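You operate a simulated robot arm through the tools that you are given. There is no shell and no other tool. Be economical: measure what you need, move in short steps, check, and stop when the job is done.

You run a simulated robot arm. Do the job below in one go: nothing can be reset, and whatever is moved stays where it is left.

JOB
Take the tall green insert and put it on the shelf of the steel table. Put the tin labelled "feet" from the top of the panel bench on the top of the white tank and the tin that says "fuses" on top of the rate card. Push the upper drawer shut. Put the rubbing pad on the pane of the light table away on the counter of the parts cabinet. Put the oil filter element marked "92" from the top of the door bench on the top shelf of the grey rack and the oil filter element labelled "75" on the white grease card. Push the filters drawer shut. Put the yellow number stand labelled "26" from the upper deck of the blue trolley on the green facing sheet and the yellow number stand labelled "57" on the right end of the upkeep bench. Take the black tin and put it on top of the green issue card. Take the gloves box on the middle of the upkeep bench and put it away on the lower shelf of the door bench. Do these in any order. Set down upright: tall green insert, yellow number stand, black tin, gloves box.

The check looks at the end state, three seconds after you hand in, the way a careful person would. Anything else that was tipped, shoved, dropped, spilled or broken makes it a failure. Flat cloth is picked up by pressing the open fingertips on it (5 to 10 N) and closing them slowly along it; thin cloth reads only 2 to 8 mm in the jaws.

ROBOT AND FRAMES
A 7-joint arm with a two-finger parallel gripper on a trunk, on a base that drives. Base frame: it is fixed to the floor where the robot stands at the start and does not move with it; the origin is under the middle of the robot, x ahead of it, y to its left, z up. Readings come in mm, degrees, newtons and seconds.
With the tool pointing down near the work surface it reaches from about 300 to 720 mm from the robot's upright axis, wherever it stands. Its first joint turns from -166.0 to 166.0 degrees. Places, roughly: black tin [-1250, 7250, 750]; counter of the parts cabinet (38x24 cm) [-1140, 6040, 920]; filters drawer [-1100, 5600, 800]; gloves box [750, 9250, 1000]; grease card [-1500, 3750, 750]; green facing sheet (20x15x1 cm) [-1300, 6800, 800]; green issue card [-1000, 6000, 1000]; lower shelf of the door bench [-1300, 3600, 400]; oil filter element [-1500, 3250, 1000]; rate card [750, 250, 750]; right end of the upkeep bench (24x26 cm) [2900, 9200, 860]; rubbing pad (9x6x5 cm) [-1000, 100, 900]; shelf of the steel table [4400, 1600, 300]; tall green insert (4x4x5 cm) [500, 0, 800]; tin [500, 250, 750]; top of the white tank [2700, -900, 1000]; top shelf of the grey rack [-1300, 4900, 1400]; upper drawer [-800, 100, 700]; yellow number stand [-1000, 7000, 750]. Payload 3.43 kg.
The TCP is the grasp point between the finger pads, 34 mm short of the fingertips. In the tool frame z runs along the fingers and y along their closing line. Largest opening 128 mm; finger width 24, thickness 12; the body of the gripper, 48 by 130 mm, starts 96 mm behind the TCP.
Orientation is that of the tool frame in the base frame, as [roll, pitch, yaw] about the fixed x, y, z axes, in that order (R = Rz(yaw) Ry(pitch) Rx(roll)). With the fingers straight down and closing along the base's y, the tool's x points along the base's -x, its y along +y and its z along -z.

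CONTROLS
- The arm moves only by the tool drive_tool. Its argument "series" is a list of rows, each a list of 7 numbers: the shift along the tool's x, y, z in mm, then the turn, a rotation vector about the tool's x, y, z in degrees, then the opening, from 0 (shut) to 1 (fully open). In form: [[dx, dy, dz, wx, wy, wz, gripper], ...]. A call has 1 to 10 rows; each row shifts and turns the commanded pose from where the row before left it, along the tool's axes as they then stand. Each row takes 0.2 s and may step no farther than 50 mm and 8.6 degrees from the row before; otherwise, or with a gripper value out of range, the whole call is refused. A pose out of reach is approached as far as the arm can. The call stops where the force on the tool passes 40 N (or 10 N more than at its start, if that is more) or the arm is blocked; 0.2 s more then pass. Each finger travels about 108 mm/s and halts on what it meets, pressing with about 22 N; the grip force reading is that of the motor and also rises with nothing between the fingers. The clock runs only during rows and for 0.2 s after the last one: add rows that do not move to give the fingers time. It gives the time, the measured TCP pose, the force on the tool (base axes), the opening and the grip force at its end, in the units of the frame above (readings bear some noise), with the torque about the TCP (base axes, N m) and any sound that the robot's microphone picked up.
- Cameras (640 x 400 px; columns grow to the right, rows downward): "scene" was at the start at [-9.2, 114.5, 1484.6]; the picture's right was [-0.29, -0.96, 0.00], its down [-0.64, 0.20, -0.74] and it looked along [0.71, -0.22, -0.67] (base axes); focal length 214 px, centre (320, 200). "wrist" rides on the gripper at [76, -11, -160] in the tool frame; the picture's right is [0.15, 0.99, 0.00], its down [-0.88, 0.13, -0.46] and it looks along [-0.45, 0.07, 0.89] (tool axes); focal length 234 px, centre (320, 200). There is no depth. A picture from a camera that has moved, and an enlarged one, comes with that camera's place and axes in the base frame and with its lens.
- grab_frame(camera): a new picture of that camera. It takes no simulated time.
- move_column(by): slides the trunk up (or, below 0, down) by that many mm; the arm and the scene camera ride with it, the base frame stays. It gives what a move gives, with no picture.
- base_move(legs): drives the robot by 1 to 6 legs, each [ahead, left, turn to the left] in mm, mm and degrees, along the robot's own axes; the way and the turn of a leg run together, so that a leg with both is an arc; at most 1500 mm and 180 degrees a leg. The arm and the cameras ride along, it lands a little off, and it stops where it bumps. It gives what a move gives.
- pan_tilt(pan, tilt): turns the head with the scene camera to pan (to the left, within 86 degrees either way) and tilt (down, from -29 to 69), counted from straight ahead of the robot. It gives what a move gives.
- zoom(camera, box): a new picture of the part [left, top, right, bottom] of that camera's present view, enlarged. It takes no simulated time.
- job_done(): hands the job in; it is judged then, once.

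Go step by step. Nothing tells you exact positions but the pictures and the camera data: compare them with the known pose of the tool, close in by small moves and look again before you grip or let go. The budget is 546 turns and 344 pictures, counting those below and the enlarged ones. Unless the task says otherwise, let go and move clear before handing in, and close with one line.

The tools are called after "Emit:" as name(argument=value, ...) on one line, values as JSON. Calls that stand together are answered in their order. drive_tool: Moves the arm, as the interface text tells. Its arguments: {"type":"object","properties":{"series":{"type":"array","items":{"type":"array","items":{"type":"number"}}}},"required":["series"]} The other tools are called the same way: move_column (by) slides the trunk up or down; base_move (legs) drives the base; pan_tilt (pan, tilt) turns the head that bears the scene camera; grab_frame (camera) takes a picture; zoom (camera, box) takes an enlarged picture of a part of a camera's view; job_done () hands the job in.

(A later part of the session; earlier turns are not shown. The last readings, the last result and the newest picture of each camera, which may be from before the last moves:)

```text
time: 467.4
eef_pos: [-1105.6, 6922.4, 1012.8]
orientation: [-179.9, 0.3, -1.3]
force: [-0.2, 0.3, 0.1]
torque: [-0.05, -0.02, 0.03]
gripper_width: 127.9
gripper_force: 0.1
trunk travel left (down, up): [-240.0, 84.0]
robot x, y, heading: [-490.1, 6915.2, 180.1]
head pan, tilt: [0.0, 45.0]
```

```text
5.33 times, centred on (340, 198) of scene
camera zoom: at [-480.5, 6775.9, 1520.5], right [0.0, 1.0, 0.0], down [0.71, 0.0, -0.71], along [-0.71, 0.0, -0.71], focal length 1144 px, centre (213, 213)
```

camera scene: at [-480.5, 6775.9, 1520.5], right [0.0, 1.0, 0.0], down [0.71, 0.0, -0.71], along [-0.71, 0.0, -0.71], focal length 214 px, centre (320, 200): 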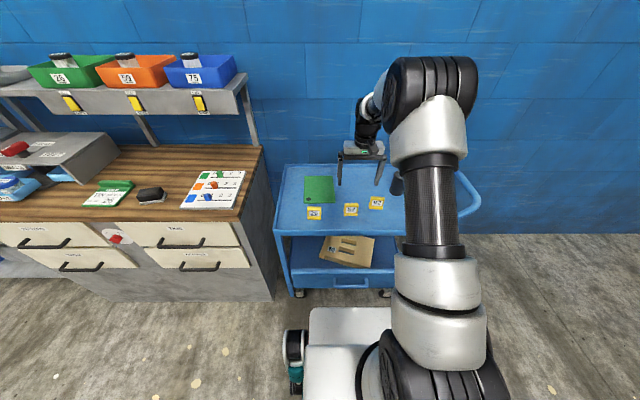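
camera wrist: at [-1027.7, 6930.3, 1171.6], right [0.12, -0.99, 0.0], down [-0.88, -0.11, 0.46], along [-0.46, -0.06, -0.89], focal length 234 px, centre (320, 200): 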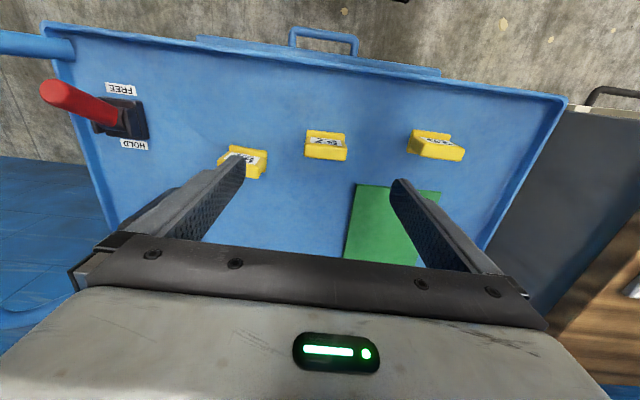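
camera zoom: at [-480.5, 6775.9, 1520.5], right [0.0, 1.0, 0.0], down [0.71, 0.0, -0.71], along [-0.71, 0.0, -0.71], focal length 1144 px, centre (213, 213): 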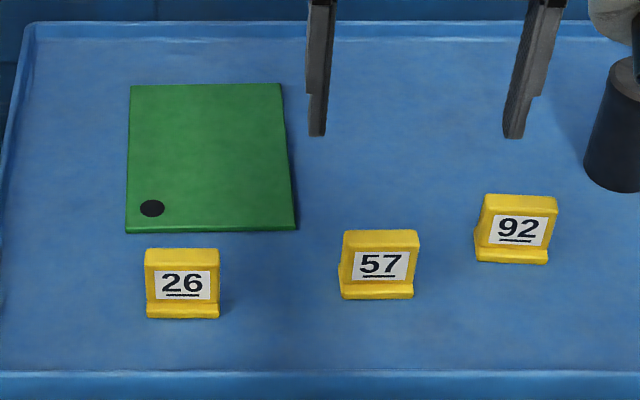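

Stand 26 is about 65 mm wide and 63 mm tall with its plate near (−1096, 6752), deck z≈797; the sheet's centre is near (−1276, 6772). I edge the base 90 mm forward, then go over stand 26.

Emit:
base_move(legs=[[90, 0, 0]])

Emit:
drive_tool(series=[[20, 34, 20, 0, 0, 0, 1], [20, 34, 20, 0, 0, 0, 1], [20, 34, 20, 0, 0, 0, 1], [20, 34, 15, 0, 0, 0, 1], [20, 34, 15, 0, 0, 0, 1], [0, 0, 0, 0, 0, 0, 1]])

Emit:
grab_frame(camera="wrist")

Emit:
zoom(camera="scene", box=[280, 160, 400, 235])

```text
time: 468.5
eef_pos: [-1192.4, 6925.7, 1011.5]
orientation: [-179.9, 0.3, -1.4]
force: [0.3, 0.2, -0.2]
torque: [0.0, 0.03, 0.0]
gripper_width: 128.0
gripper_force: 0.0
trunk travel left (down, up): [-240.0, 84.0]
robot x, y, heading: [-576.4, 6921.2, 179.5]
head pan, tilt: [0.0, 45.0]
```

```text
time: 469.9
eef_pos: [-1097.6, 6752.6, 922.9]
orientation: [-180.0, 0.3, -1.4]
force: [0.4, -0.3, 0.0]
torque: [0.01, -0.01, 0.03]
gripper_width: 128.0
gripper_force: 0.0
trunk travel left (down, up): [-240.0, 84.0]
robot x, y, heading: [-575.7, 6919.0, 179.6]
head pan, tilt: [0.0, 45.0]
```

```text
214 pictures are left
camera wrist: at [-1020.0, 6760.4, 1082.2], right [0.12, -0.99, 0.0], down [-0.88, -0.11, 0.46], along [-0.46, -0.05, -0.89], focal length 234 px, centre (320, 200)
```

wrist: 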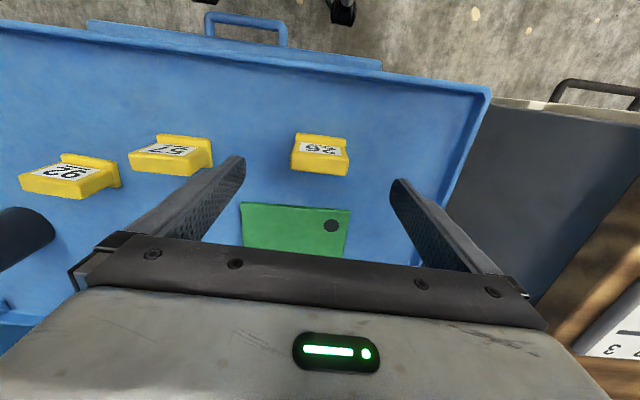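

```text
5.33 times, centred on (340, 198) of scene
camera zoom: at [-569.1, 6776.1, 1520.4], right [0.01, 1.0, 0.0], down [0.71, 0.0, -0.71], along [-0.71, 0.0, -0.71], focal length 1144 px, centre (213, 213)
```

zoom: 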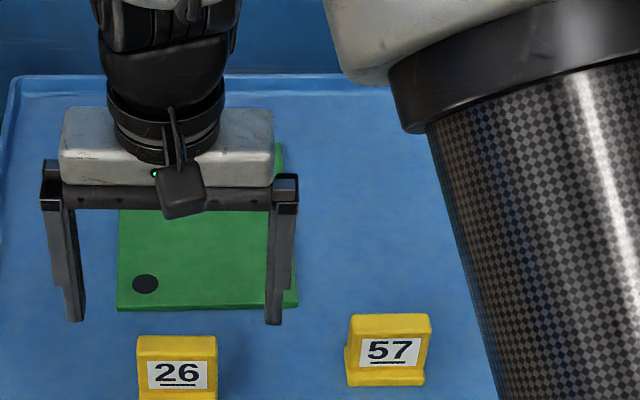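

Aligned over stand 26. I descend to z≈843 and check.

Emit:
drive_tool(series=[[0, 0, 30, 0, 0, 0, 1], [0, 0, 30, 0, 0, 0, 1], [0, 0, 20, 0, 0, 0, 1], [0, 0, 0, 0, 0, 0, 1]])

Emit:
grab_frame(camera="wrist")

```text
time: 470.9
eef_pos: [-1098.9, 6751.9, 843.2]
orientation: [-179.9, 0.4, -1.5]
force: [-1.1, 0.1, -0.4]
torque: [-0.04, 0.01, 0.03]
gripper_width: 127.9
gripper_force: 0.0
trunk travel left (down, up): [-240.0, 84.0]
robot x, y, heading: [-575.8, 6918.2, 179.6]
head pan, tilt: [0.0, 45.0]
```

```text
212 pictures are left
camera wrist: at [-1020.9, 6758.9, 1002.3], right [0.12, -0.99, 0.0], down [-0.88, -0.11, 0.46], along [-0.46, -0.05, -0.89], focal length 234 px, centre (320, 200)
```

wrist: 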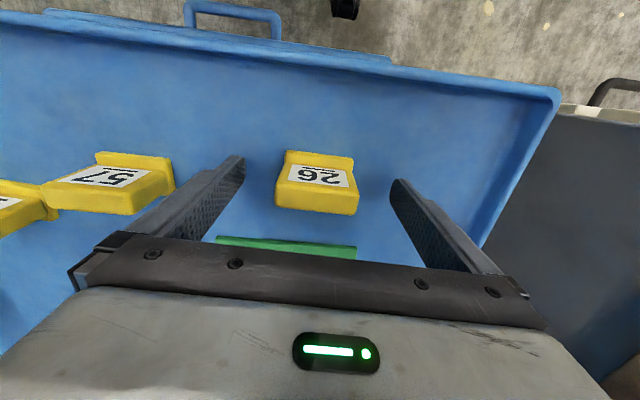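

Centred. I close on the stand and lift slightly.

Emit:
drive_tool(series=[[0, 0, 0, 0, 0, 0, 0.6], [0, 0, 0, 0, 0, 0, 0.35], [0, 0, 0, 0, 0, 0, 0.3], [0, 0, 0, 0, 0, 0, 0.3], [0, 0, -20, 0, 0, 0, 0.3], [0, 0, -30, 0, 0, 0, 0.3], [0, 0, 0, 0, 0, 0, 0.3]])

Emit:
grab_frame(camera="wrist")

Emit:
zoom(camera="scene", box=[280, 160, 400, 235])

```text
time: 472.5
eef_pos: [-1098.4, 6751.3, 895.5]
orientation: [-179.8, 0.3, -1.5]
force: [-0.1, 0.2, -0.4]
torque: [-0.01, -0.01, 0.02]
gripper_width: 59.7
gripper_force: 21.9
trunk travel left (down, up): [-240.0, 84.0]
robot x, y, heading: [-579.2, 6920.9, 179.9]
head pan, tilt: [0.0, 45.0]
```

```text
211 pictures are left
camera wrist: at [-1021.5, 6758.6, 1054.0], right [0.12, -0.99, 0.0], down [-0.88, -0.11, 0.46], along [-0.46, -0.05, -0.89], focal length 234 px, centre (320, 200)
```

wrist: 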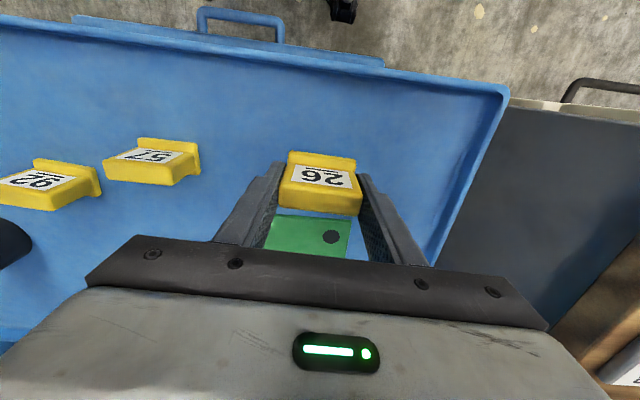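

```text
5.33 times, centred on (340, 198) of scene
camera zoom: at [-569.0, 6776.3, 1520.4], right [0.01, 1.0, 0.0], down [0.71, 0.0, -0.71], along [-0.71, 0.0, -0.71], focal length 1144 px, centre (213, 213)
```

zoom: 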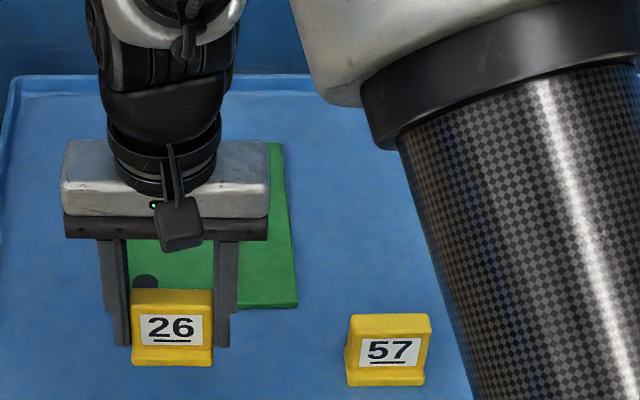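

Held upright. I carry it over the sheet to about (−1257, 6772).

Emit:
drive_tool(series=[[-39.5, -4.5, 0, 0, 0, 0, 0.3], [-39.5, -4.5, 0, 0, 0, 0, 0.3], [-39.5, -4, 0, 0, 0, 0, 0.3], [-39.5, -4, 0, 0, 0, 0, 0.3], [0, 0, 25, 0, 0, 0, 0.3], [0, 0, 0, 0, 0, 0, 0.3]])

Emit:
zoom(camera="scene", box=[280, 140, 400, 235])

Emit:
grab_frame(camera="wrist")

```text
time: 473.9
eef_pos: [-1257.4, 6772.6, 866.2]
orientation: [-179.9, 0.3, -1.5]
force: [0.4, 0.6, 0.5]
torque: [-0.03, -0.03, 0.01]
gripper_width: 59.5
gripper_force: 21.9
trunk travel left (down, up): [-240.0, 84.0]
robot x, y, heading: [-577.6, 6919.9, 179.7]
head pan, tilt: [0.0, 45.0]
```

```text
4.21 times, centred on (340, 188) of scene
camera zoom: at [-569.2, 6776.2, 1520.4], right [0.01, 1.0, 0.0], down [0.71, 0.0, -0.71], along [-0.71, 0.0, -0.71], focal length 903 px, centre (236, 253)
```

zoom: 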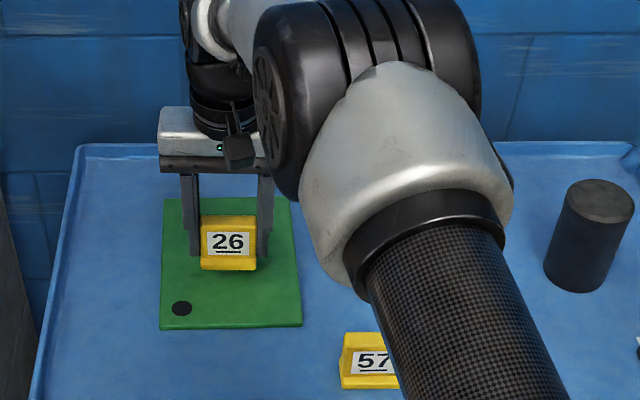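

```text
208 pictures are left
camera wrist: at [-1180.9, 6781.5, 1025.4], right [0.12, -0.99, 0.0], down [-0.88, -0.11, 0.46], along [-0.46, -0.05, -0.89], focal length 234 px, centre (320, 200)
```

wrist: 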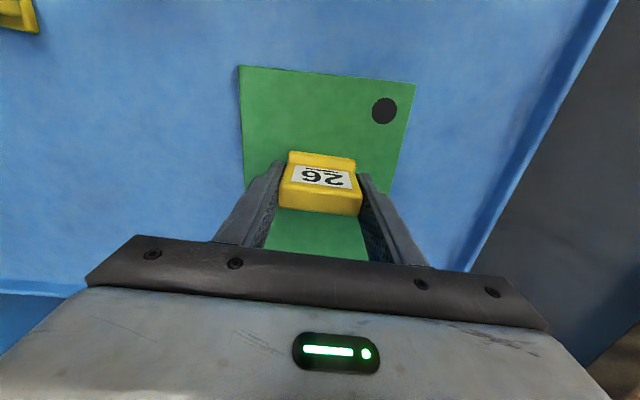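

Well centred on the sheet. I lower to contact.

Emit:
drive_tool(series=[[0, 0, 8, 0, 0, 0, 0.3], [0, 0, 0, 0, 0, 0, 0.3]])

Emit:
drive_tool(series=[[0, 0, 3, 0, 0, 0, 0.3], [0, 0, 0, 0, 0, 0, 0.3]])

Emit:
drive_tool(series=[[0, 0, 2, 0, 0, 0, 0.3], [0, 0, 0, 0, 0, 0, 0.3]])

```text
time: 474.5
eef_pos: [-1258.3, 6774.7, 858.9]
orientation: [-179.9, 0.2, -1.5]
force: [0.4, 0.0, -1.0]
torque: [-0.02, 0.0, -0.01]
gripper_width: 59.7
gripper_force: 22.0
trunk travel left (down, up): [-240.0, 84.0]
robot x, y, heading: [-581.7, 6917.9, 179.8]
head pan, tilt: [0.0, 45.0]
```

```text
time: 475.1
eef_pos: [-1256.4, 6774.4, 856.1]
orientation: [-179.8, 0.3, -1.4]
force: [0.5, 0.2, -0.2]
torque: [0.01, -0.01, 0.03]
gripper_width: 59.3
gripper_force: 21.7
trunk travel left (down, up): [-240.0, 84.0]
robot x, y, heading: [-577.9, 6917.6, 179.8]
head pan, tilt: [0.0, 45.0]
```

```text
time: 475.7
eef_pos: [-1258.0, 6775.5, 853.1]
orientation: [-179.9, 0.2, -1.5]
force: [-0.2, -1.1, 0.1]
torque: [0.02, 0.0, 0.01]
gripper_width: 59.6
gripper_force: 21.9
trunk travel left (down, up): [-240.0, 84.0]
robot x, y, heading: [-578.2, 6916.7, 179.7]
head pan, tilt: [0.0, 45.0]
```

Emit:
drive_tool(series=[[0, 0, 2, 0, 0, 0, 0.3], [0, 0, 0, 0, 0, 0, 0.3]])

Emit:
drive_tool(series=[[0, 0, 2, 0, 0, 0, 0.3], [0, 0, 0, 0, 0, 0, 0.3]])

Emit:
zoom(camera="scene", box=[300, 170, 350, 215])

```text
time: 476.3
eef_pos: [-1258.0, 6774.5, 852.4]
orientation: [-179.9, 0.3, -1.4]
force: [-0.7, 0.2, -0.8]
torque: [0.0, -0.02, 0.04]
gripper_width: 59.5
gripper_force: 21.9
trunk travel left (down, up): [-240.0, 84.0]
robot x, y, heading: [-576.8, 6914.1, 179.7]
head pan, tilt: [0.0, 45.0]
```

```text
time: 476.9
eef_pos: [-1256.5, 6775.8, 850.1]
orientation: [-179.9, 0.3, -1.6]
force: [0.3, 1.2, 1.1]
torque: [-0.01, -0.02, 0.02]
gripper_width: 59.5
gripper_force: 21.8
trunk travel left (down, up): [-240.0, 84.0]
robot x, y, heading: [-578.1, 6915.4, 179.6]
head pan, tilt: [0.0, 45.0]
```

```text
8.89 times, centred on (325, 192) of scene
camera zoom: at [-569.0, 6776.3, 1520.5], right [0.01, 1.0, 0.0], down [0.71, 0.0, -0.71], along [-0.71, 0.0, -0.71], focal length 1906 px, centre (276, 267)
```

zoom: 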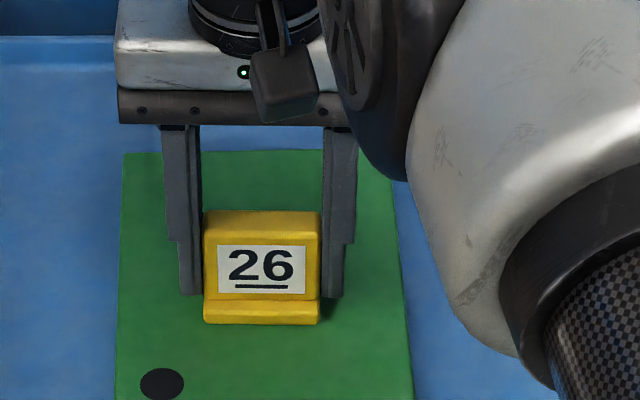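

Nearly touching. I go down further in 2 mm steps.

Emit:
drive_tool(series=[[0, 0, 2, 0, 0, 0, 0.3], [0, 0, 0, 0, 0, 0, 0.3]])

Emit:
drive_tool(series=[[0, 0, 2, 0, 0, 0, 0.3], [0, 0, 0, 0, 0, 0, 0.3]])

Emit:
drive_tool(series=[[0, 0, 2, 0, 0, 0, 0.3], [0, 0, 0, 0, 0, 0, 0.3]])

```text
time: 477.5
eef_pos: [-1258.0, 6774.8, 851.5]
orientation: [-179.9, 0.5, -1.5]
force: [1.2, 3.3, 11.2]
torque: [-0.03, -0.15, 0.05]
gripper_width: 59.3
gripper_force: 22.2
trunk travel left (down, up): [-240.0, 84.0]
robot x, y, heading: [-578.5, 6918.3, 179.7]
head pan, tilt: [0.0, 45.0]
```

```text
time: 478.1
eef_pos: [-1256.9, 6774.4, 849.3]
orientation: [180.0, 0.6, -1.5]
force: [-4.0, 2.7, 18.2]
torque: [0.05, 0.1, 0.02]
gripper_width: 59.8
gripper_force: 22.2
trunk travel left (down, up): [-240.0, 84.0]
robot x, y, heading: [-578.5, 6918.0, 179.8]
head pan, tilt: [0.0, 45.0]
```

```text
time: 478.7
eef_pos: [-1255.4, 6774.5, 845.8]
orientation: [-179.9, 0.4, -1.5]
force: [-2.0, 0.6, 18.7]
torque: [0.04, 0.05, -0.04]
gripper_width: 59.6
gripper_force: 22.0
trunk travel left (down, up): [-240.0, 84.0]
robot x, y, heading: [-579.3, 6918.1, 179.6]
head pan, tilt: [0.0, 45.0]
```

Contact. I ease up, release and rise.

Emit:
drive_tool(series=[[0, 0, -3, 0, 0, 0, 0.3], [0, 0, 0, 0, 0, 0, 0.55], [0, 0, 0, 0, 0, 0, 0.7], [0, 0, 0, 0, 0, 0, 0.7], [0, 0, -30, 0, 0, 0, 0.7], [0, 0, -45, 0, 0, 0, 0.7], [0, 0, -45, 0, 0, 0, 0.7], [0, 0, 0, 0, 0, 0, 1]])

Emit:
zoom(camera="scene", box=[280, 140, 400, 235])

Emit:
grab_frame(camera="wrist")

```text
time: 480.5
eef_pos: [-1254.6, 6773.0, 964.5]
orientation: [-179.9, 0.3, -1.5]
force: [-0.1, -0.1, 0.0]
torque: [-0.02, 0.0, 0.0]
gripper_width: 127.9
gripper_force: 0.1
trunk travel left (down, up): [-240.0, 84.0]
robot x, y, heading: [-579.5, 6917.1, 179.7]
head pan, tilt: [0.0, 45.0]
```

```text
4.21 times, centred on (340, 188) of scene
camera zoom: at [-569.0, 6776.3, 1520.4], right [0.01, 1.0, 0.0], down [0.71, 0.0, -0.71], along [-0.71, 0.0, -0.71], focal length 903 px, centre (236, 253)
```

zoom: 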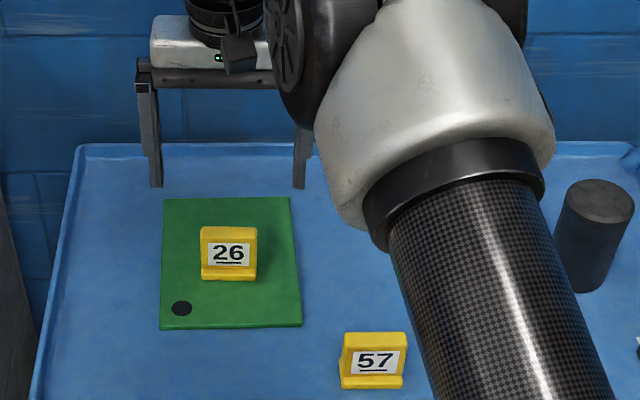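

```text
205 pictures are left
camera wrist: at [-1177.3, 6781.3, 1124.8], right [0.12, -0.99, 0.0], down [-0.88, -0.11, 0.46], along [-0.46, -0.05, -0.89], focal length 234 px, centre (320, 200)
```

wrist: 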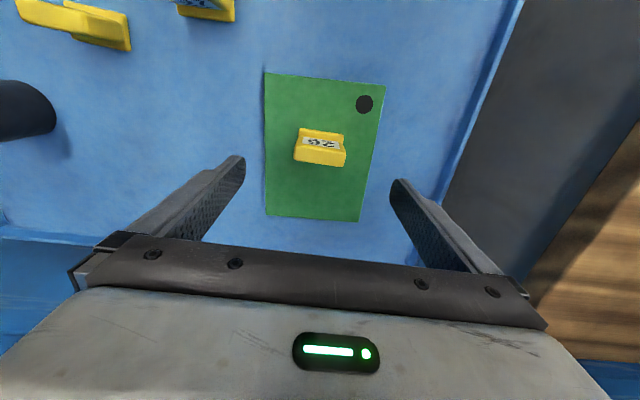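

Stand 26 stands on the sheet. Next the black tin near (−1270, 7152): I shift the base right 200 mm and move the tool above it.

Emit:
drive_tool(series=[[0, 0, -40, 0, 0, 0, 1], [0, 0, -20, 0, 0, 0, 1]])

Emit:
base_move(legs=[[0, -210, 0.3]])

Emit:
drive_tool(series=[[0, -40, 0, 0, 0, 0, 1], [0, -40, 0, 0, 0, 0, 1], [0, -40, 0, 0, 0, 0, 1], [0, -40, 0, 0, 0, 0, 1], [0, 0, 0, 0, 0, 0, 1]])

Emit:
grab_frame(camera="wrist")

Emit:
grab_frame(camera="scene")

```text
time: 481.1
eef_pos: [-1254.4, 6774.0, 1025.9]
orientation: [-179.9, 0.4, -1.6]
force: [-0.2, -0.7, 0.2]
torque: [-0.01, -0.01, -0.03]
gripper_width: 127.8
gripper_force: 0.0
trunk travel left (down, up): [-240.0, 84.0]
robot x, y, heading: [-576.4, 6915.8, 179.6]
head pan, tilt: [0.0, 45.0]
```

```text
time: 483.8
eef_pos: [-1253.6, 6978.5, 1026.4]
orientation: [-179.9, 0.2, -1.1]
force: [1.2, 0.3, 0.6]
torque: [0.03, 0.01, 0.01]
gripper_width: 127.8
gripper_force: 0.0
trunk travel left (down, up): [-240.0, 84.0]
robot x, y, heading: [-579.1, 7125.0, -180.1]
head pan, tilt: [0.0, 45.0]
```

```text
time: 484.9
eef_pos: [-1251.2, 7137.7, 1030.3]
orientation: [-180.0, 0.3, -1.1]
force: [0.0, -0.6, 0.3]
torque: [0.01, 0.04, -0.03]
gripper_width: 128.3
gripper_force: 0.0
trunk travel left (down, up): [-240.0, 84.0]
robot x, y, heading: [-578.4, 7126.3, -180.0]
head pan, tilt: [0.0, 45.0]
```

```text
204 pictures are left
camera wrist: at [-1174.2, 7146.5, 1189.8], right [0.13, -0.99, 0.0], down [-0.88, -0.11, 0.46], along [-0.46, -0.06, -0.89], focal length 234 px, centre (320, 200)
```

wrist: 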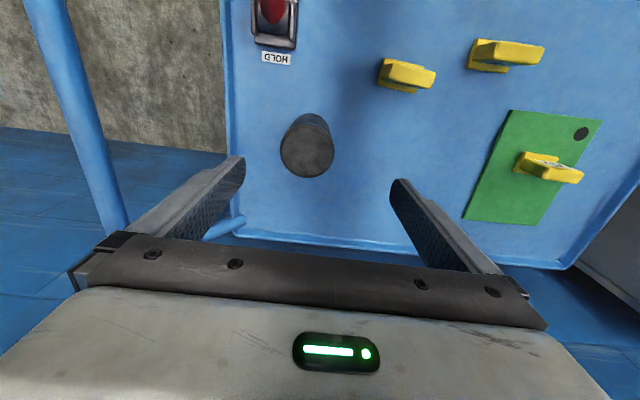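

```text
203 pictures are left
camera scene: at [-567.5, 6985.5, 1520.5], right [0.0, 1.0, 0.0], down [0.71, 0.0, -0.71], along [-0.71, 0.0, -0.71], focal length 214 px, centre (320, 200)
```

scene: 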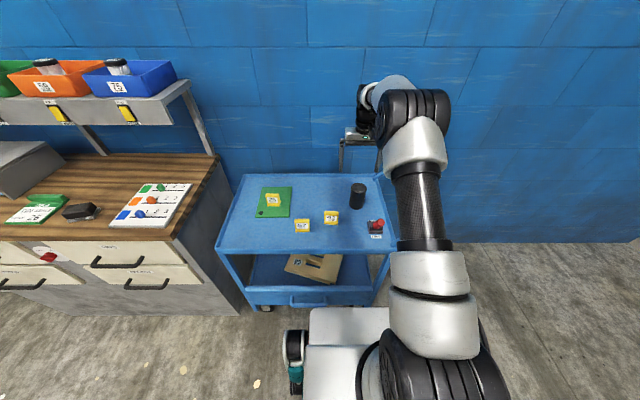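

Black tin top at about (−1257, 7153), z≈910, diameter ≈68 mm. I lower partway and re-check.

Emit:
drive_tool(series=[[-6, -15, 30, 0, 0, 0, 1], [0, 0, 40, 0, 0, 0, 1], [0, 0, 25, 0, 0, 0, 1], [0, 0, 0, 0, 0, 0, 1]])

Emit:
grab_frame(camera="wrist")

Emit:
zoom(camera="scene", box=[300, 110, 420, 250])

```text
time: 485.9
eef_pos: [-1256.4, 7153.5, 935.0]
orientation: [180.0, 0.2, -1.0]
force: [0.4, 0.4, 0.3]
torque: [0.0, 0.0, 0.03]
gripper_width: 127.9
gripper_force: 0.1
trunk travel left (down, up): [-240.0, 84.0]
robot x, y, heading: [-578.6, 7129.7, -180.2]
head pan, tilt: [0.0, 45.0]
```

```text
202 pictures are left
camera wrist: at [-1178.5, 7161.7, 1094.9], right [0.13, -0.99, 0.0], down [-0.88, -0.11, 0.46], along [-0.46, -0.06, -0.89], focal length 234 px, centre (320, 200)
```

wrist: 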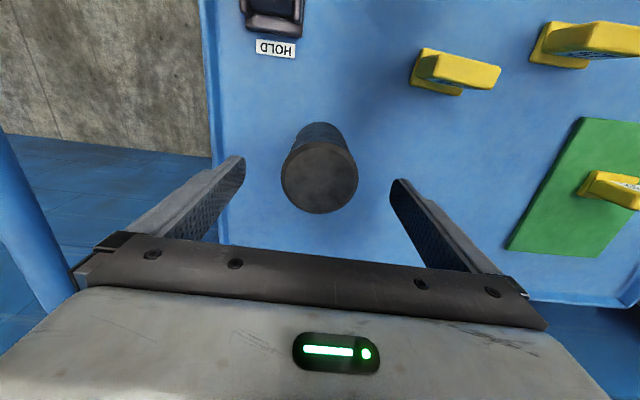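

```text
2.86 times, centred on (360, 180) of scene
camera zoom: at [-567.6, 6985.3, 1520.4], right [0.0, 1.0, 0.0], down [0.71, 0.0, -0.71], along [-0.71, 0.0, -0.71], focal length 613 px, centre (206, 257)
```

zoom: 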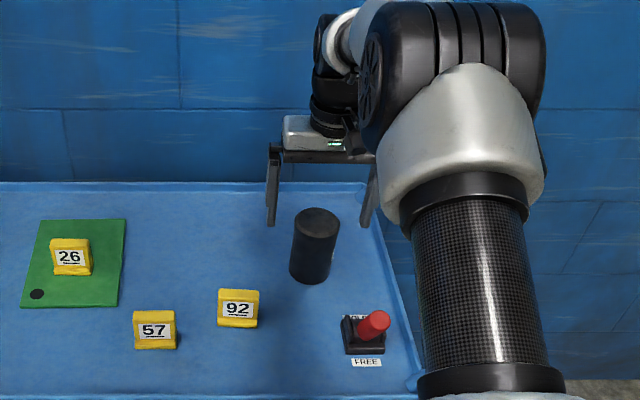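

Aligned. I descend to z≈868 and check centring once more before closing.

Emit:
drive_tool(series=[[2, 1, 30, 0, 0, 0, 1], [0, 0, 37, 0, 0, 0, 1], [0, 0, 0, 0, 0, 0, 1]])

Emit:
grab_frame(camera="wrist")

```text
time: 486.8
eef_pos: [-1252.5, 7150.2, 866.3]
orientation: [-179.8, 0.3, -1.1]
force: [-0.3, -0.3, -0.1]
torque: [-0.03, -0.02, -0.01]
gripper_width: 128.1
gripper_force: 0.0
trunk travel left (down, up): [-240.0, 84.0]
robot x, y, heading: [-575.5, 7125.0, -180.0]
head pan, tilt: [0.0, 45.0]
```

```text
200 pictures are left
camera wrist: at [-1176.3, 7158.4, 1026.6], right [0.13, -0.99, 0.0], down [-0.88, -0.11, 0.46], along [-0.46, -0.06, -0.89], focal length 234 px, centre (320, 200)
```

wrist: 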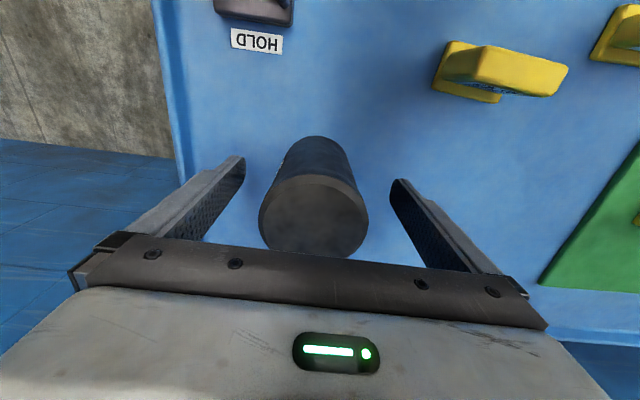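

Centre ≈(−1255, 7152). I adjust and close, lift slightly and check.

Emit:
drive_tool(series=[[-2.5, -2, 0, 0, 0, 0, 1], [0, 0, 0, 0, 0, 0, 0.7], [0, 0, 0, 0, 0, 0, 0.45], [0, 0, 0, 0, 0, 0, 0.35], [0, 0, 0, 0, 0, 0, 0.35], [0, 0, 0, 0, 0, 0, 0.35]])

Emit:
grab_frame(camera="wrist")

```text
time: 488.1
eef_pos: [-1255.6, 7153.2, 867.3]
orientation: [-179.9, 0.5, -1.1]
force: [-0.9, 1.7, 2.9]
torque: [-0.03, 0.05, -0.01]
gripper_width: 67.3
gripper_force: 22.0
trunk travel left (down, up): [-240.0, 84.0]
robot x, y, heading: [-574.7, 7130.6, 180.1]
head pan, tilt: [0.0, 45.0]
```

```text
199 pictures are left
camera wrist: at [-1179.0, 7160.9, 1026.5], right [0.13, -0.99, 0.0], down [-0.88, -0.11, 0.46], along [-0.46, -0.06, -0.89], focal length 234 px, centre (320, 200)
```

wrist: 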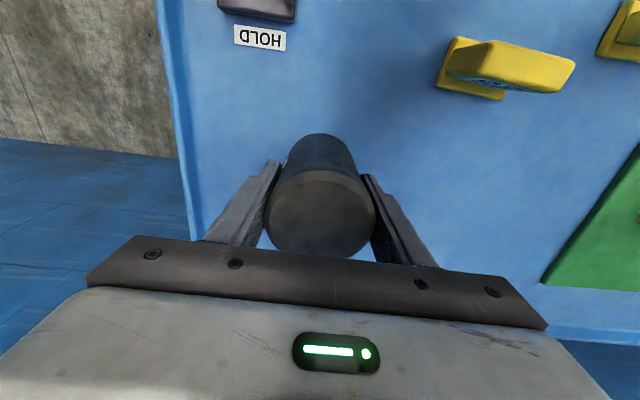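

Centred, 67.3 mm. I lift, retract and drive back to the parts cabinet for the issue card.

Emit:
drive_tool(series=[[0, 0, -30, 0, 0, 0, 0.35], [0, 0, -45, 0, 0, 0, 0.35], [0, 0, -45, 0, 0, 0, 0.35], [0, 0, -45, 0, 0, 0, 0.35], [0, 0, -40, 0, 0, 0, 0.35], [45, 0, 0, 0, 0, 0, 0.35], [45, 0, 0, 0, 0, 0, 0.35], [45, 0, 0, 0, 0, 0, 0.35], [45, 0, 0, 0, 0, 0, 0.35]])

Emit:
base_move(legs=[[-150, 0, 0], [0, 1190, 0]])

Emit:
grab_frame(camera="wrist")

Emit:
grab_frame(camera="scene")

```text
time: 490.1
eef_pos: [-1080.2, 7153.8, 1068.3]
orientation: [-180.0, 0.3, -1.1]
force: [0.0, 0.5, -3.8]
torque: [0.06, -0.03, 0.0]
gripper_width: 67.5
gripper_force: 22.6
trunk travel left (down, up): [-240.0, 84.0]
robot x, y, heading: [-577.8, 7127.9, -180.1]
head pan, tilt: [0.0, 45.0]
```

```text
time: 502.7
eef_pos: [-928.6, 5977.6, 1068.8]
orientation: [-179.9, 0.4, -1.6]
force: [0.0, 0.6, -3.0]
torque: [0.01, 0.03, 0.01]
gripper_width: 67.2
gripper_force: 22.1
trunk travel left (down, up): [-240.0, 84.0]
robot x, y, heading: [-431.0, 5946.4, 179.5]
head pan, tilt: [0.0, 45.0]
```

```text
198 pictures are left
camera wrist: at [-851.6, 5984.2, 1227.8], right [0.12, -0.99, 0.0], down [-0.88, -0.11, 0.46], along [-0.46, -0.05, -0.89], focal length 234 px, centre (320, 200)
```

wrist: 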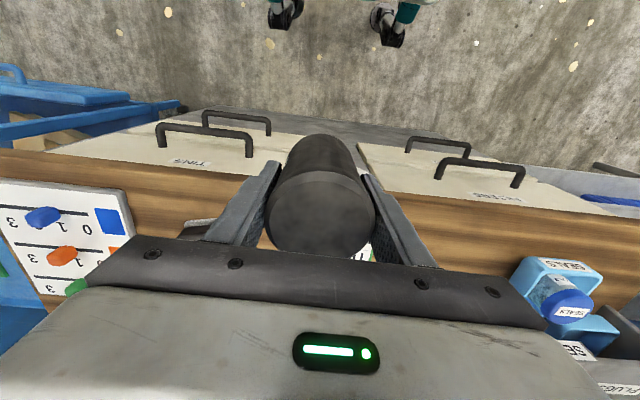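

```text
197 pictures are left
camera scene: at [-418.1, 5804.7, 1520.4], right [0.01, 1.0, 0.0], down [0.71, 0.0, -0.71], along [-0.71, 0.0, -0.71], focal length 214 px, centre (320, 200)
```

scene: 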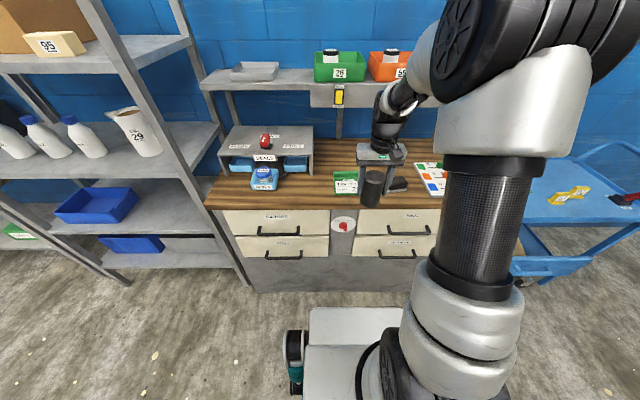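

Emit:
zoom(camera="scene", box=[300, 60, 440, 220])

```text
2.50 times, centred on (370, 140) of scene
camera zoom: at [-418.1, 5804.7, 1520.4], right [0.01, 1.0, 0.0], down [0.71, 0.0, -0.71], along [-0.71, 0.0, -0.71], focal length 536 px, centre (195, 350)
```

zoom: 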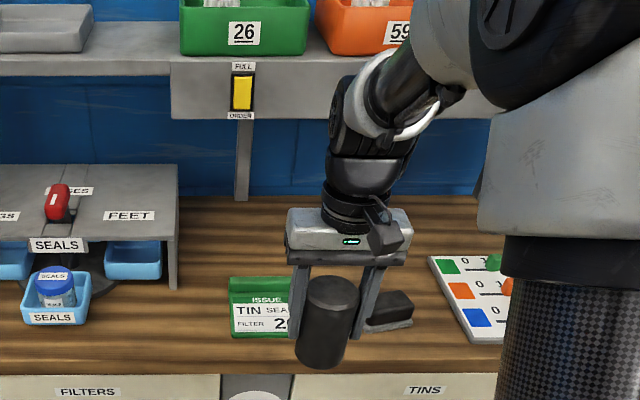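

Card's flat centre ≈(−1089, 5925). I move the tin over it.

Emit:
drive_tool(series=[[-32, 11, 0, 0, 0, 0, 0.35], [-32, 11, 0, 0, 0, 0, 0.35], [-32, 11, 0, 0, 0, 0, 0.35], [-32, 11, 0, 0, 0, 0, 0.35], [-31, 12, 0, 0, 0, 0, 0.35], [0, 0, 25, 0, 0, 0, 0.35], [0, 0, 0, 0, 0, 0, 0.35]])

Emit:
grab_frame(camera="wrist")

Emit:
zoom(camera="scene", box=[280, 60, 420, 220])

```text
time: 504.3
eef_pos: [-1089.4, 5921.4, 1042.6]
orientation: [-180.0, 0.3, -1.5]
force: [-0.2, -0.5, -4.0]
torque: [0.0, 0.03, 0.03]
gripper_width: 67.2
gripper_force: 21.9
trunk travel left (down, up): [-240.0, 84.0]
robot x, y, heading: [-425.2, 5944.7, 179.7]
head pan, tilt: [0.0, 45.0]
```

```text
195 pictures are left
camera wrist: at [-1012.2, 5927.9, 1201.8], right [0.12, -0.99, 0.0], down [-0.88, -0.11, 0.46], along [-0.46, -0.05, -0.89], focal length 234 px, centre (320, 200)
```

wrist: 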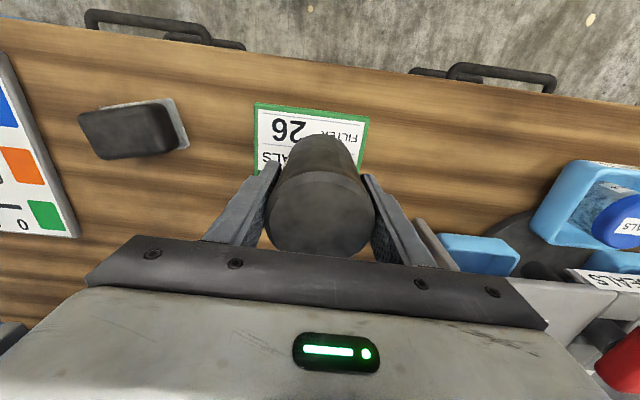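

```text
2.50 times, centred on (350, 140) of scene
camera zoom: at [-418.2, 5804.7, 1520.4], right [0.01, 1.0, 0.0], down [0.71, 0.0, -0.71], along [-0.71, 0.0, -0.71], focal length 536 px, centre (245, 350)
```

zoom: 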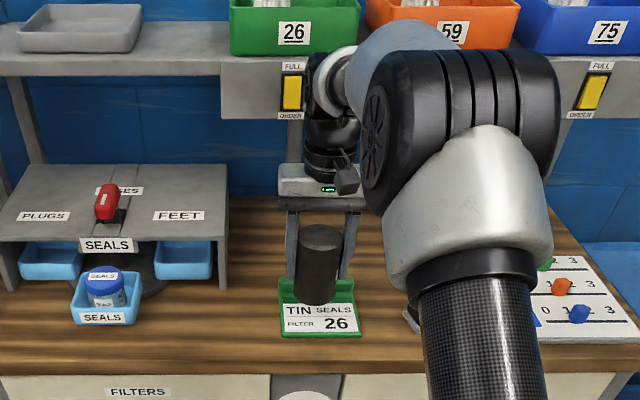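

Over the card; I shift 10 mm in +y and lower.

Emit:
drive_tool(series=[[0, -10, 20, 0, 0, 0, 0.35], [0, 0, 12, 0, 0, 0, 0.35], [0, 0, 0, 0, 0, 0, 0.35]])

Emit:
drive_tool(series=[[0, 0, 4, 0, 0, 0, 0.35], [0, 0, 0, 0, 0, 0, 0.35]])

Emit:
drive_tool(series=[[0, 0, 3, 0, 0, 0, 0.35], [0, 0, 0, 0, 0, 0, 0.35]])

Emit:
zoom(camera="scene", box=[310, 140, 390, 210])

```text
time: 505.1
eef_pos: [-1088.8, 5933.1, 1011.8]
orientation: [-179.9, 0.3, -1.4]
force: [-0.3, 0.5, -3.4]
torque: [-0.02, 0.01, -0.01]
gripper_width: 67.3
gripper_force: 22.2
trunk travel left (down, up): [-240.0, 84.0]
robot x, y, heading: [-424.3, 5949.7, 179.3]
head pan, tilt: [0.0, 45.0]
```

```text
time: 505.7
eef_pos: [-1089.7, 5933.7, 1007.4]
orientation: [-179.9, 0.3, -1.5]
force: [0.2, -1.0, -3.4]
torque: [0.0, 0.01, -0.02]
gripper_width: 67.2
gripper_force: 21.8
trunk travel left (down, up): [-240.0, 84.0]
robot x, y, heading: [-425.7, 5945.7, 179.7]
head pan, tilt: [0.0, 45.0]
```

```text
time: 506.3
eef_pos: [-1089.4, 5934.1, 1004.6]
orientation: [-179.9, 0.3, -1.5]
force: [1.0, -0.1, -2.7]
torque: [0.02, 0.01, 0.0]
gripper_width: 67.5
gripper_force: 22.3
trunk travel left (down, up): [-240.0, 84.0]
robot x, y, heading: [-426.6, 5942.7, 179.7]
head pan, tilt: [0.0, 45.0]
```

```text
5.71 times, centred on (350, 175) of scene
camera zoom: at [-418.2, 5804.7, 1520.4], right [0.01, 1.0, 0.0], down [0.71, 0.0, -0.71], along [-0.71, 0.0, -0.71], focal length 1226 px, centre (149, 343)
```

zoom: 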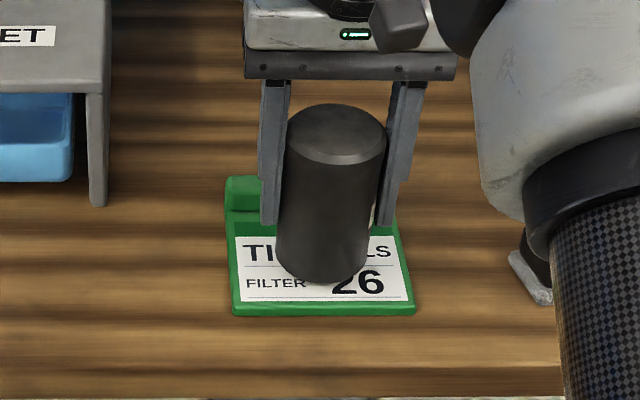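

Close to the card. I continue in 2 mm steps to contact.

Emit:
drive_tool(series=[[0, 0, 2, 0, 0, 0, 0.35], [0, 0, 0, 0, 0, 0, 0.35]])

Emit:
drive_tool(series=[[0, 0, 2, 0, 0, 0, 0.35], [0, 0, 0, 0, 0, 0, 0.35]])

Emit:
drive_tool(series=[[0, 0, 2, 0, 0, 0, 0.35], [0, 0, 0, 0, 0, 0, 0.35]])

```text
time: 506.9
eef_pos: [-1089.1, 5935.0, 1002.4]
orientation: [-179.9, 0.4, -1.5]
force: [0.1, 0.0, -4.6]
torque: [0.0, -0.04, 0.0]
gripper_width: 67.2
gripper_force: 21.9
trunk travel left (down, up): [-240.0, 84.0]
robot x, y, heading: [-426.4, 5945.5, 179.7]
head pan, tilt: [0.0, 45.0]
```

```text
time: 507.5
eef_pos: [-1089.4, 5934.3, 1000.9]
orientation: [-179.9, 0.4, -1.6]
force: [0.0, 0.2, -4.2]
torque: [-0.01, 0.0, 0.01]
gripper_width: 67.6
gripper_force: 21.7
trunk travel left (down, up): [-240.0, 84.0]
robot x, y, heading: [-427.4, 5944.2, 179.7]
head pan, tilt: [0.0, 45.0]
```

```text
time: 508.1
eef_pos: [-1089.6, 5934.7, 1000.3]
orientation: [-180.0, 0.3, -1.5]
force: [0.0, -0.5, -3.0]
torque: [0.02, 0.02, 0.02]
gripper_width: 67.2
gripper_force: 21.9
trunk travel left (down, up): [-240.0, 84.0]
robot x, y, heading: [-424.4, 5947.0, 179.5]
head pan, tilt: [0.0, 45.0]
```

Emit:
drive_tool(series=[[0, 0, 2, 0, 0, 0, 0.35], [0, 0, 0, 0, 0, 0, 0.35]])

Emit:
drive_tool(series=[[0, 0, 2, 0, 0, 0, 0.35], [0, 0, 0, 0, 0, 0, 0.35]])

Emit:
drive_tool(series=[[0, 0, 2, 0, 0, 0, 0.35], [0, 0, 0, 0, 0, 0, 0.35]])

```text
time: 508.7
eef_pos: [-1089.4, 5935.4, 996.7]
orientation: [-179.9, 0.4, -1.5]
force: [-0.5, -0.4, -2.7]
torque: [-0.05, 0.02, 0.04]
gripper_width: 67.4
gripper_force: 21.8
trunk travel left (down, up): [-240.0, 84.0]
robot x, y, heading: [-431.9, 5945.3, 179.4]
head pan, tilt: [0.0, 45.0]
```

```text
time: 509.3
eef_pos: [-1089.0, 5935.6, 996.6]
orientation: [179.9, 0.5, -1.5]
force: [0.3, -0.9, 9.9]
torque: [-0.26, -0.18, 0.02]
gripper_width: 67.5
gripper_force: 21.7
trunk travel left (down, up): [-240.0, 84.0]
robot x, y, heading: [-425.9, 5948.2, 179.5]
head pan, tilt: [0.0, 45.0]
```

```text
time: 509.9
eef_pos: [-1088.9, 5935.5, 996.3]
orientation: [-179.9, 0.5, -1.4]
force: [-3.3, 0.3, 20.7]
torque: [-0.14, -0.04, 0.07]
gripper_width: 67.5
gripper_force: 21.7
trunk travel left (down, up): [-240.0, 84.0]
robot x, y, heading: [-426.8, 5945.5, 179.6]
head pan, tilt: [0.0, 45.0]
```

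Contact. I ease up 2 mm, release and rise straight up, then retreat.

Emit:
drive_tool(series=[[0, 0, -2, 0, 0, 0, 0.35], [0, 0, 0, 0, 0, 0, 0.55], [0, 0, 0, 0, 0, 0, 0.75], [0, 0, 0, 0, 0, 0, 0.75], [0, 0, -30, 0, 0, 0, 0.75], [0, 0, -40, 0, 0, 0, 0.75], [0, 0, -10, 0, 0, 0, 0.75], [40, 0, 0, 0, 0, 0, 0.75], [40, 0, 0, 0, 0, 0, 1], [40, 0, 0, 0, 0, 0, 1]])

Emit:
grab_frame(camera="scene")

```text
time: 512.1
eef_pos: [-969.9, 5932.1, 1076.0]
orientation: [-180.0, 0.3, -1.5]
force: [-0.3, -0.1, -0.7]
torque: [0.02, 0.03, -0.01]
gripper_width: 128.0
gripper_force: 0.1
trunk travel left (down, up): [-240.0, 84.0]
robot x, y, heading: [-429.1, 5947.0, 179.4]
head pan, tilt: [0.0, 45.0]
```

```text
192 pictures are left
camera scene: at [-417.8, 5804.7, 1520.4], right [0.01, 1.0, 0.0], down [0.71, 0.0, -0.71], along [-0.71, 0.0, -0.71], focal length 214 px, centre (320, 200)
```

scene: 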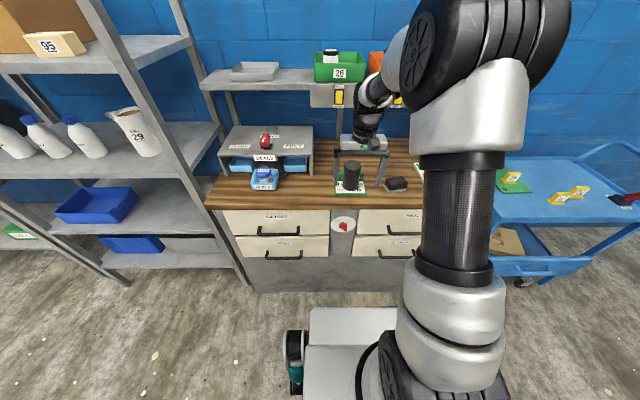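

The black tin stands on the issue card. Now stand 57 on the trolley: I drive right ~970 mm.

Emit:
base_move(legs=[[0, -970, 0.4], [60, 0, 0]])

Emit:
drive_tool(series=[[-40, 0, 25, 0, 0, 0, 1], [-40, 0, 25, 0, 0, 0, 1], [0, 0, 40, 0, 0, 0, 1], [0, 0, 0, 0, 0, 0, 1]])

Emit:
grab_frame(camera="wrist")

Emit:
grab_frame(camera="scene")

```text
time: 522.5
eef_pos: [-1022.8, 6911.8, 1074.0]
orientation: [180.0, 0.3, -1.3]
force: [-0.1, 0.0, -0.1]
torque: [0.0, -0.01, 0.02]
gripper_width: 128.0
gripper_force: 0.1
trunk travel left (down, up): [-240.0, 84.0]
robot x, y, heading: [-484.7, 6928.7, 179.9]
head pan, tilt: [0.0, 45.0]
```

```text
time: 523.5
eef_pos: [-1102.9, 6911.3, 982.4]
orientation: [-180.0, 0.3, -1.3]
force: [-1.0, 0.0, -0.3]
torque: [0.01, -0.02, 0.03]
gripper_width: 127.9
gripper_force: 0.0
trunk travel left (down, up): [-240.0, 84.0]
robot x, y, heading: [-479.7, 6925.2, 179.9]
head pan, tilt: [0.0, 45.0]
```

```text
191 pictures are left
camera wrist: at [-1025.7, 6919.8, 1142.5], right [0.12, -0.99, 0.0], down [-0.88, -0.11, 0.46], along [-0.46, -0.05, -0.89], focal length 234 px, centre (320, 200)
```

wrist: 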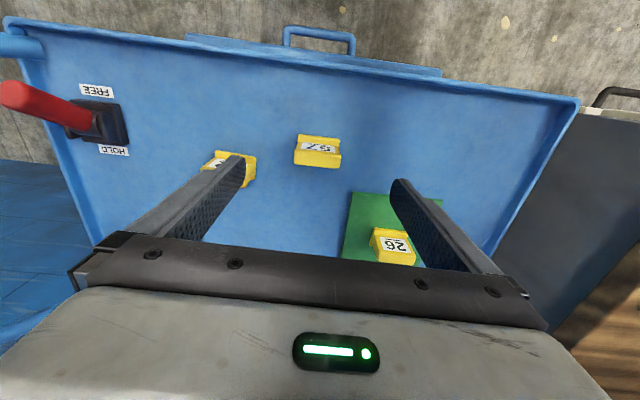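

```text
190 pictures are left
camera scene: at [-471.5, 6785.4, 1520.4], right [0.0, 1.0, 0.0], down [0.71, 0.0, -0.71], along [-0.71, 0.0, -0.71], focal length 214 px, centre (320, 200)
```

scene: 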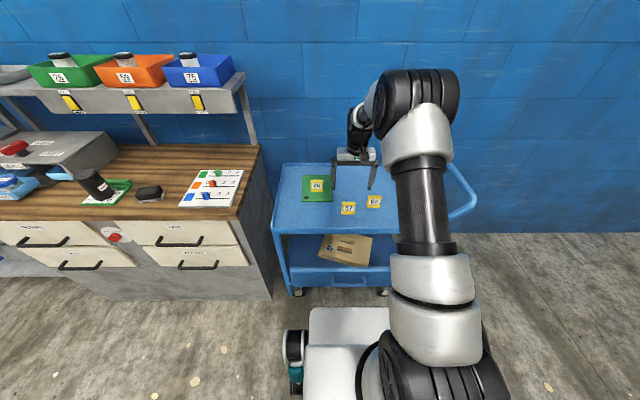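

Stand 57 at ≈(−1115, 6913), with 92 close beside it, so I use a narrower opening (0.65) and approach.

Emit:
drive_tool(series=[[-12, -2, 30, 0, 0, 0, 0.65], [0, 0, 40, 0, 0, 0, 0.65], [0, 0, 0, 0, 0, 0, 0.65]])

Emit:
grab_frame(camera="wrist")

Emit:
zoom(camera="scene", box=[320, 140, 420, 225])

```text
time: 524.3
eef_pos: [-1114.7, 6914.8, 917.9]
orientation: [-179.8, 0.3, -1.3]
force: [1.1, -0.1, 0.6]
torque: [0.01, -0.02, -0.01]
gripper_width: 83.1
gripper_force: 0.1
trunk travel left (down, up): [-240.0, 84.0]
robot x, y, heading: [-482.0, 6925.4, 179.7]
head pan, tilt: [0.0, 45.0]
```

```text
189 pictures are left
camera wrist: at [-1037.5, 6924.1, 1077.2], right [0.12, -0.99, 0.0], down [-0.88, -0.11, 0.46], along [-0.46, -0.05, -0.89], focal length 234 px, centre (320, 200)
```

wrist: 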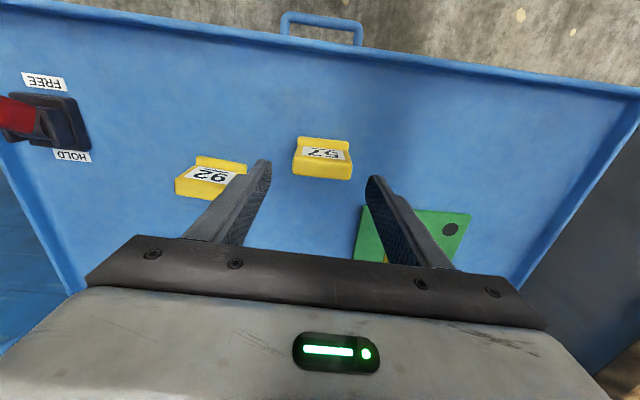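

```text
4.71 times, centred on (370, 182) of scene
camera zoom: at [-471.6, 6785.4, 1520.4], right [0.0, 1.0, 0.0], down [0.71, 0.0, -0.71], along [-0.71, 0.0, -0.71], focal length 1009 px, centre (85, 282)
```

zoom: 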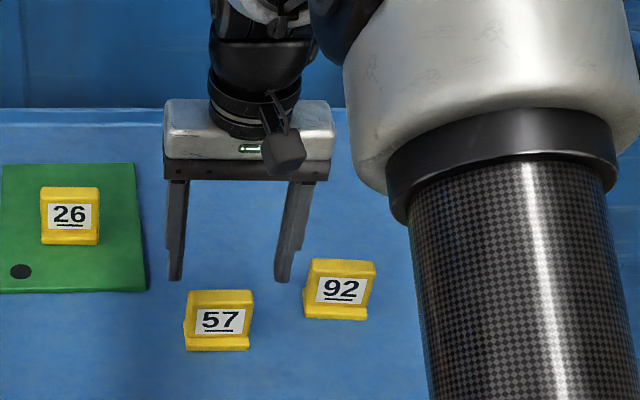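

Clearances fine. I descend to z≈843 and close.

Emit:
drive_tool(series=[[0, 1, 30, 0, 0, 0, 0.65], [0, 0, 30, 0, 0, 0, 0.65], [0, 0, 15, 0, 0, 0, 0.65], [0, 0, 0, 0, 0, 0, 0.65]])

Emit:
grab_frame(camera="wrist")

```text
time: 525.3
eef_pos: [-1115.0, 6915.9, 840.4]
orientation: [-179.9, 0.3, -1.3]
force: [0.4, -0.4, 0.0]
torque: [-0.03, 0.02, 0.01]
gripper_width: 82.9
gripper_force: 0.2
trunk travel left (down, up): [-240.0, 84.0]
robot x, y, heading: [-478.9, 6931.6, 180.0]
head pan, tilt: [0.0, 45.0]
```

```text
187 pictures are left
camera wrist: at [-1038.2, 6922.7, 999.9], right [0.12, -0.99, 0.0], down [-0.88, -0.11, 0.46], along [-0.46, -0.05, -0.89], focal length 234 px, centre (320, 200)
```

wrist: 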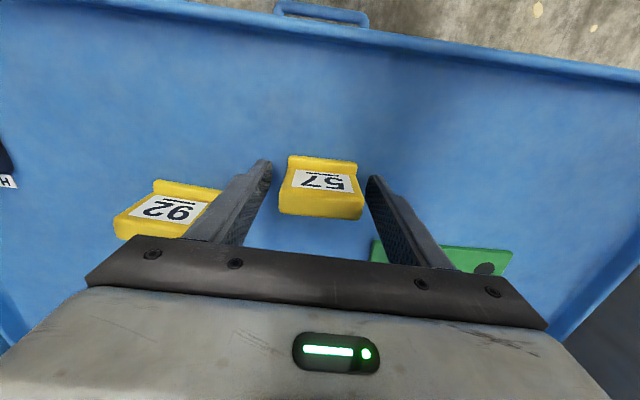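

Emit:
drive_tool(series=[[0, 0, -2, 0, 0, 0, 0.5], [0, 0, 0, 0, 0, 0, 0.35], [0, 0, 0, 0, 0, 0, 0.3], [0, 0, 0, 0, 0, 0, 0.3], [0, 0, -20, 0, 0, 0, 0.3], [0, 0, -40, 0, 0, 0, 0.3], [0, 0, -40, 0, 0, 0, 0.3], [0, 0, -40, 0, 0, 0, 0.3], [0, 0, -40, 0, 0, 0, 0.3]])

Emit:
grab_frame(camera="wrist")

```text
time: 527.3
eef_pos: [-1116.1, 6914.3, 1020.2]
orientation: [-179.8, 0.3, -1.2]
force: [-0.2, -0.1, -0.3]
torque: [0.0, 0.0, 0.02]
gripper_width: 59.4
gripper_force: 22.2
trunk travel left (down, up): [-240.0, 84.0]
robot x, y, heading: [-480.2, 6926.0, 179.8]
head pan, tilt: [0.0, 45.0]
```

```text
186 pictures are left
camera wrist: at [-1038.7, 6922.3, 1180.3], right [0.12, -0.99, 0.0], down [-0.88, -0.11, 0.46], along [-0.46, -0.05, -0.89], focal length 234 px, centre (320, 200)
```

wrist: 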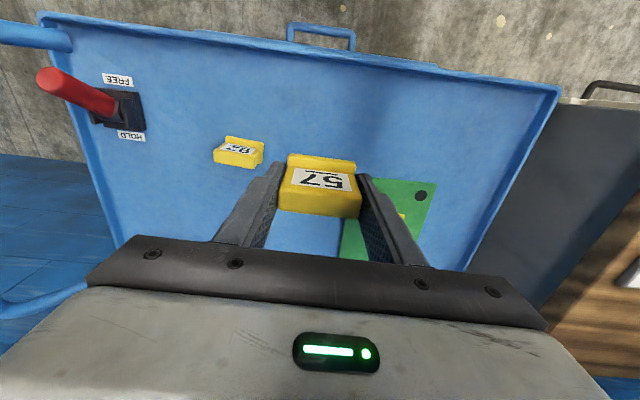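

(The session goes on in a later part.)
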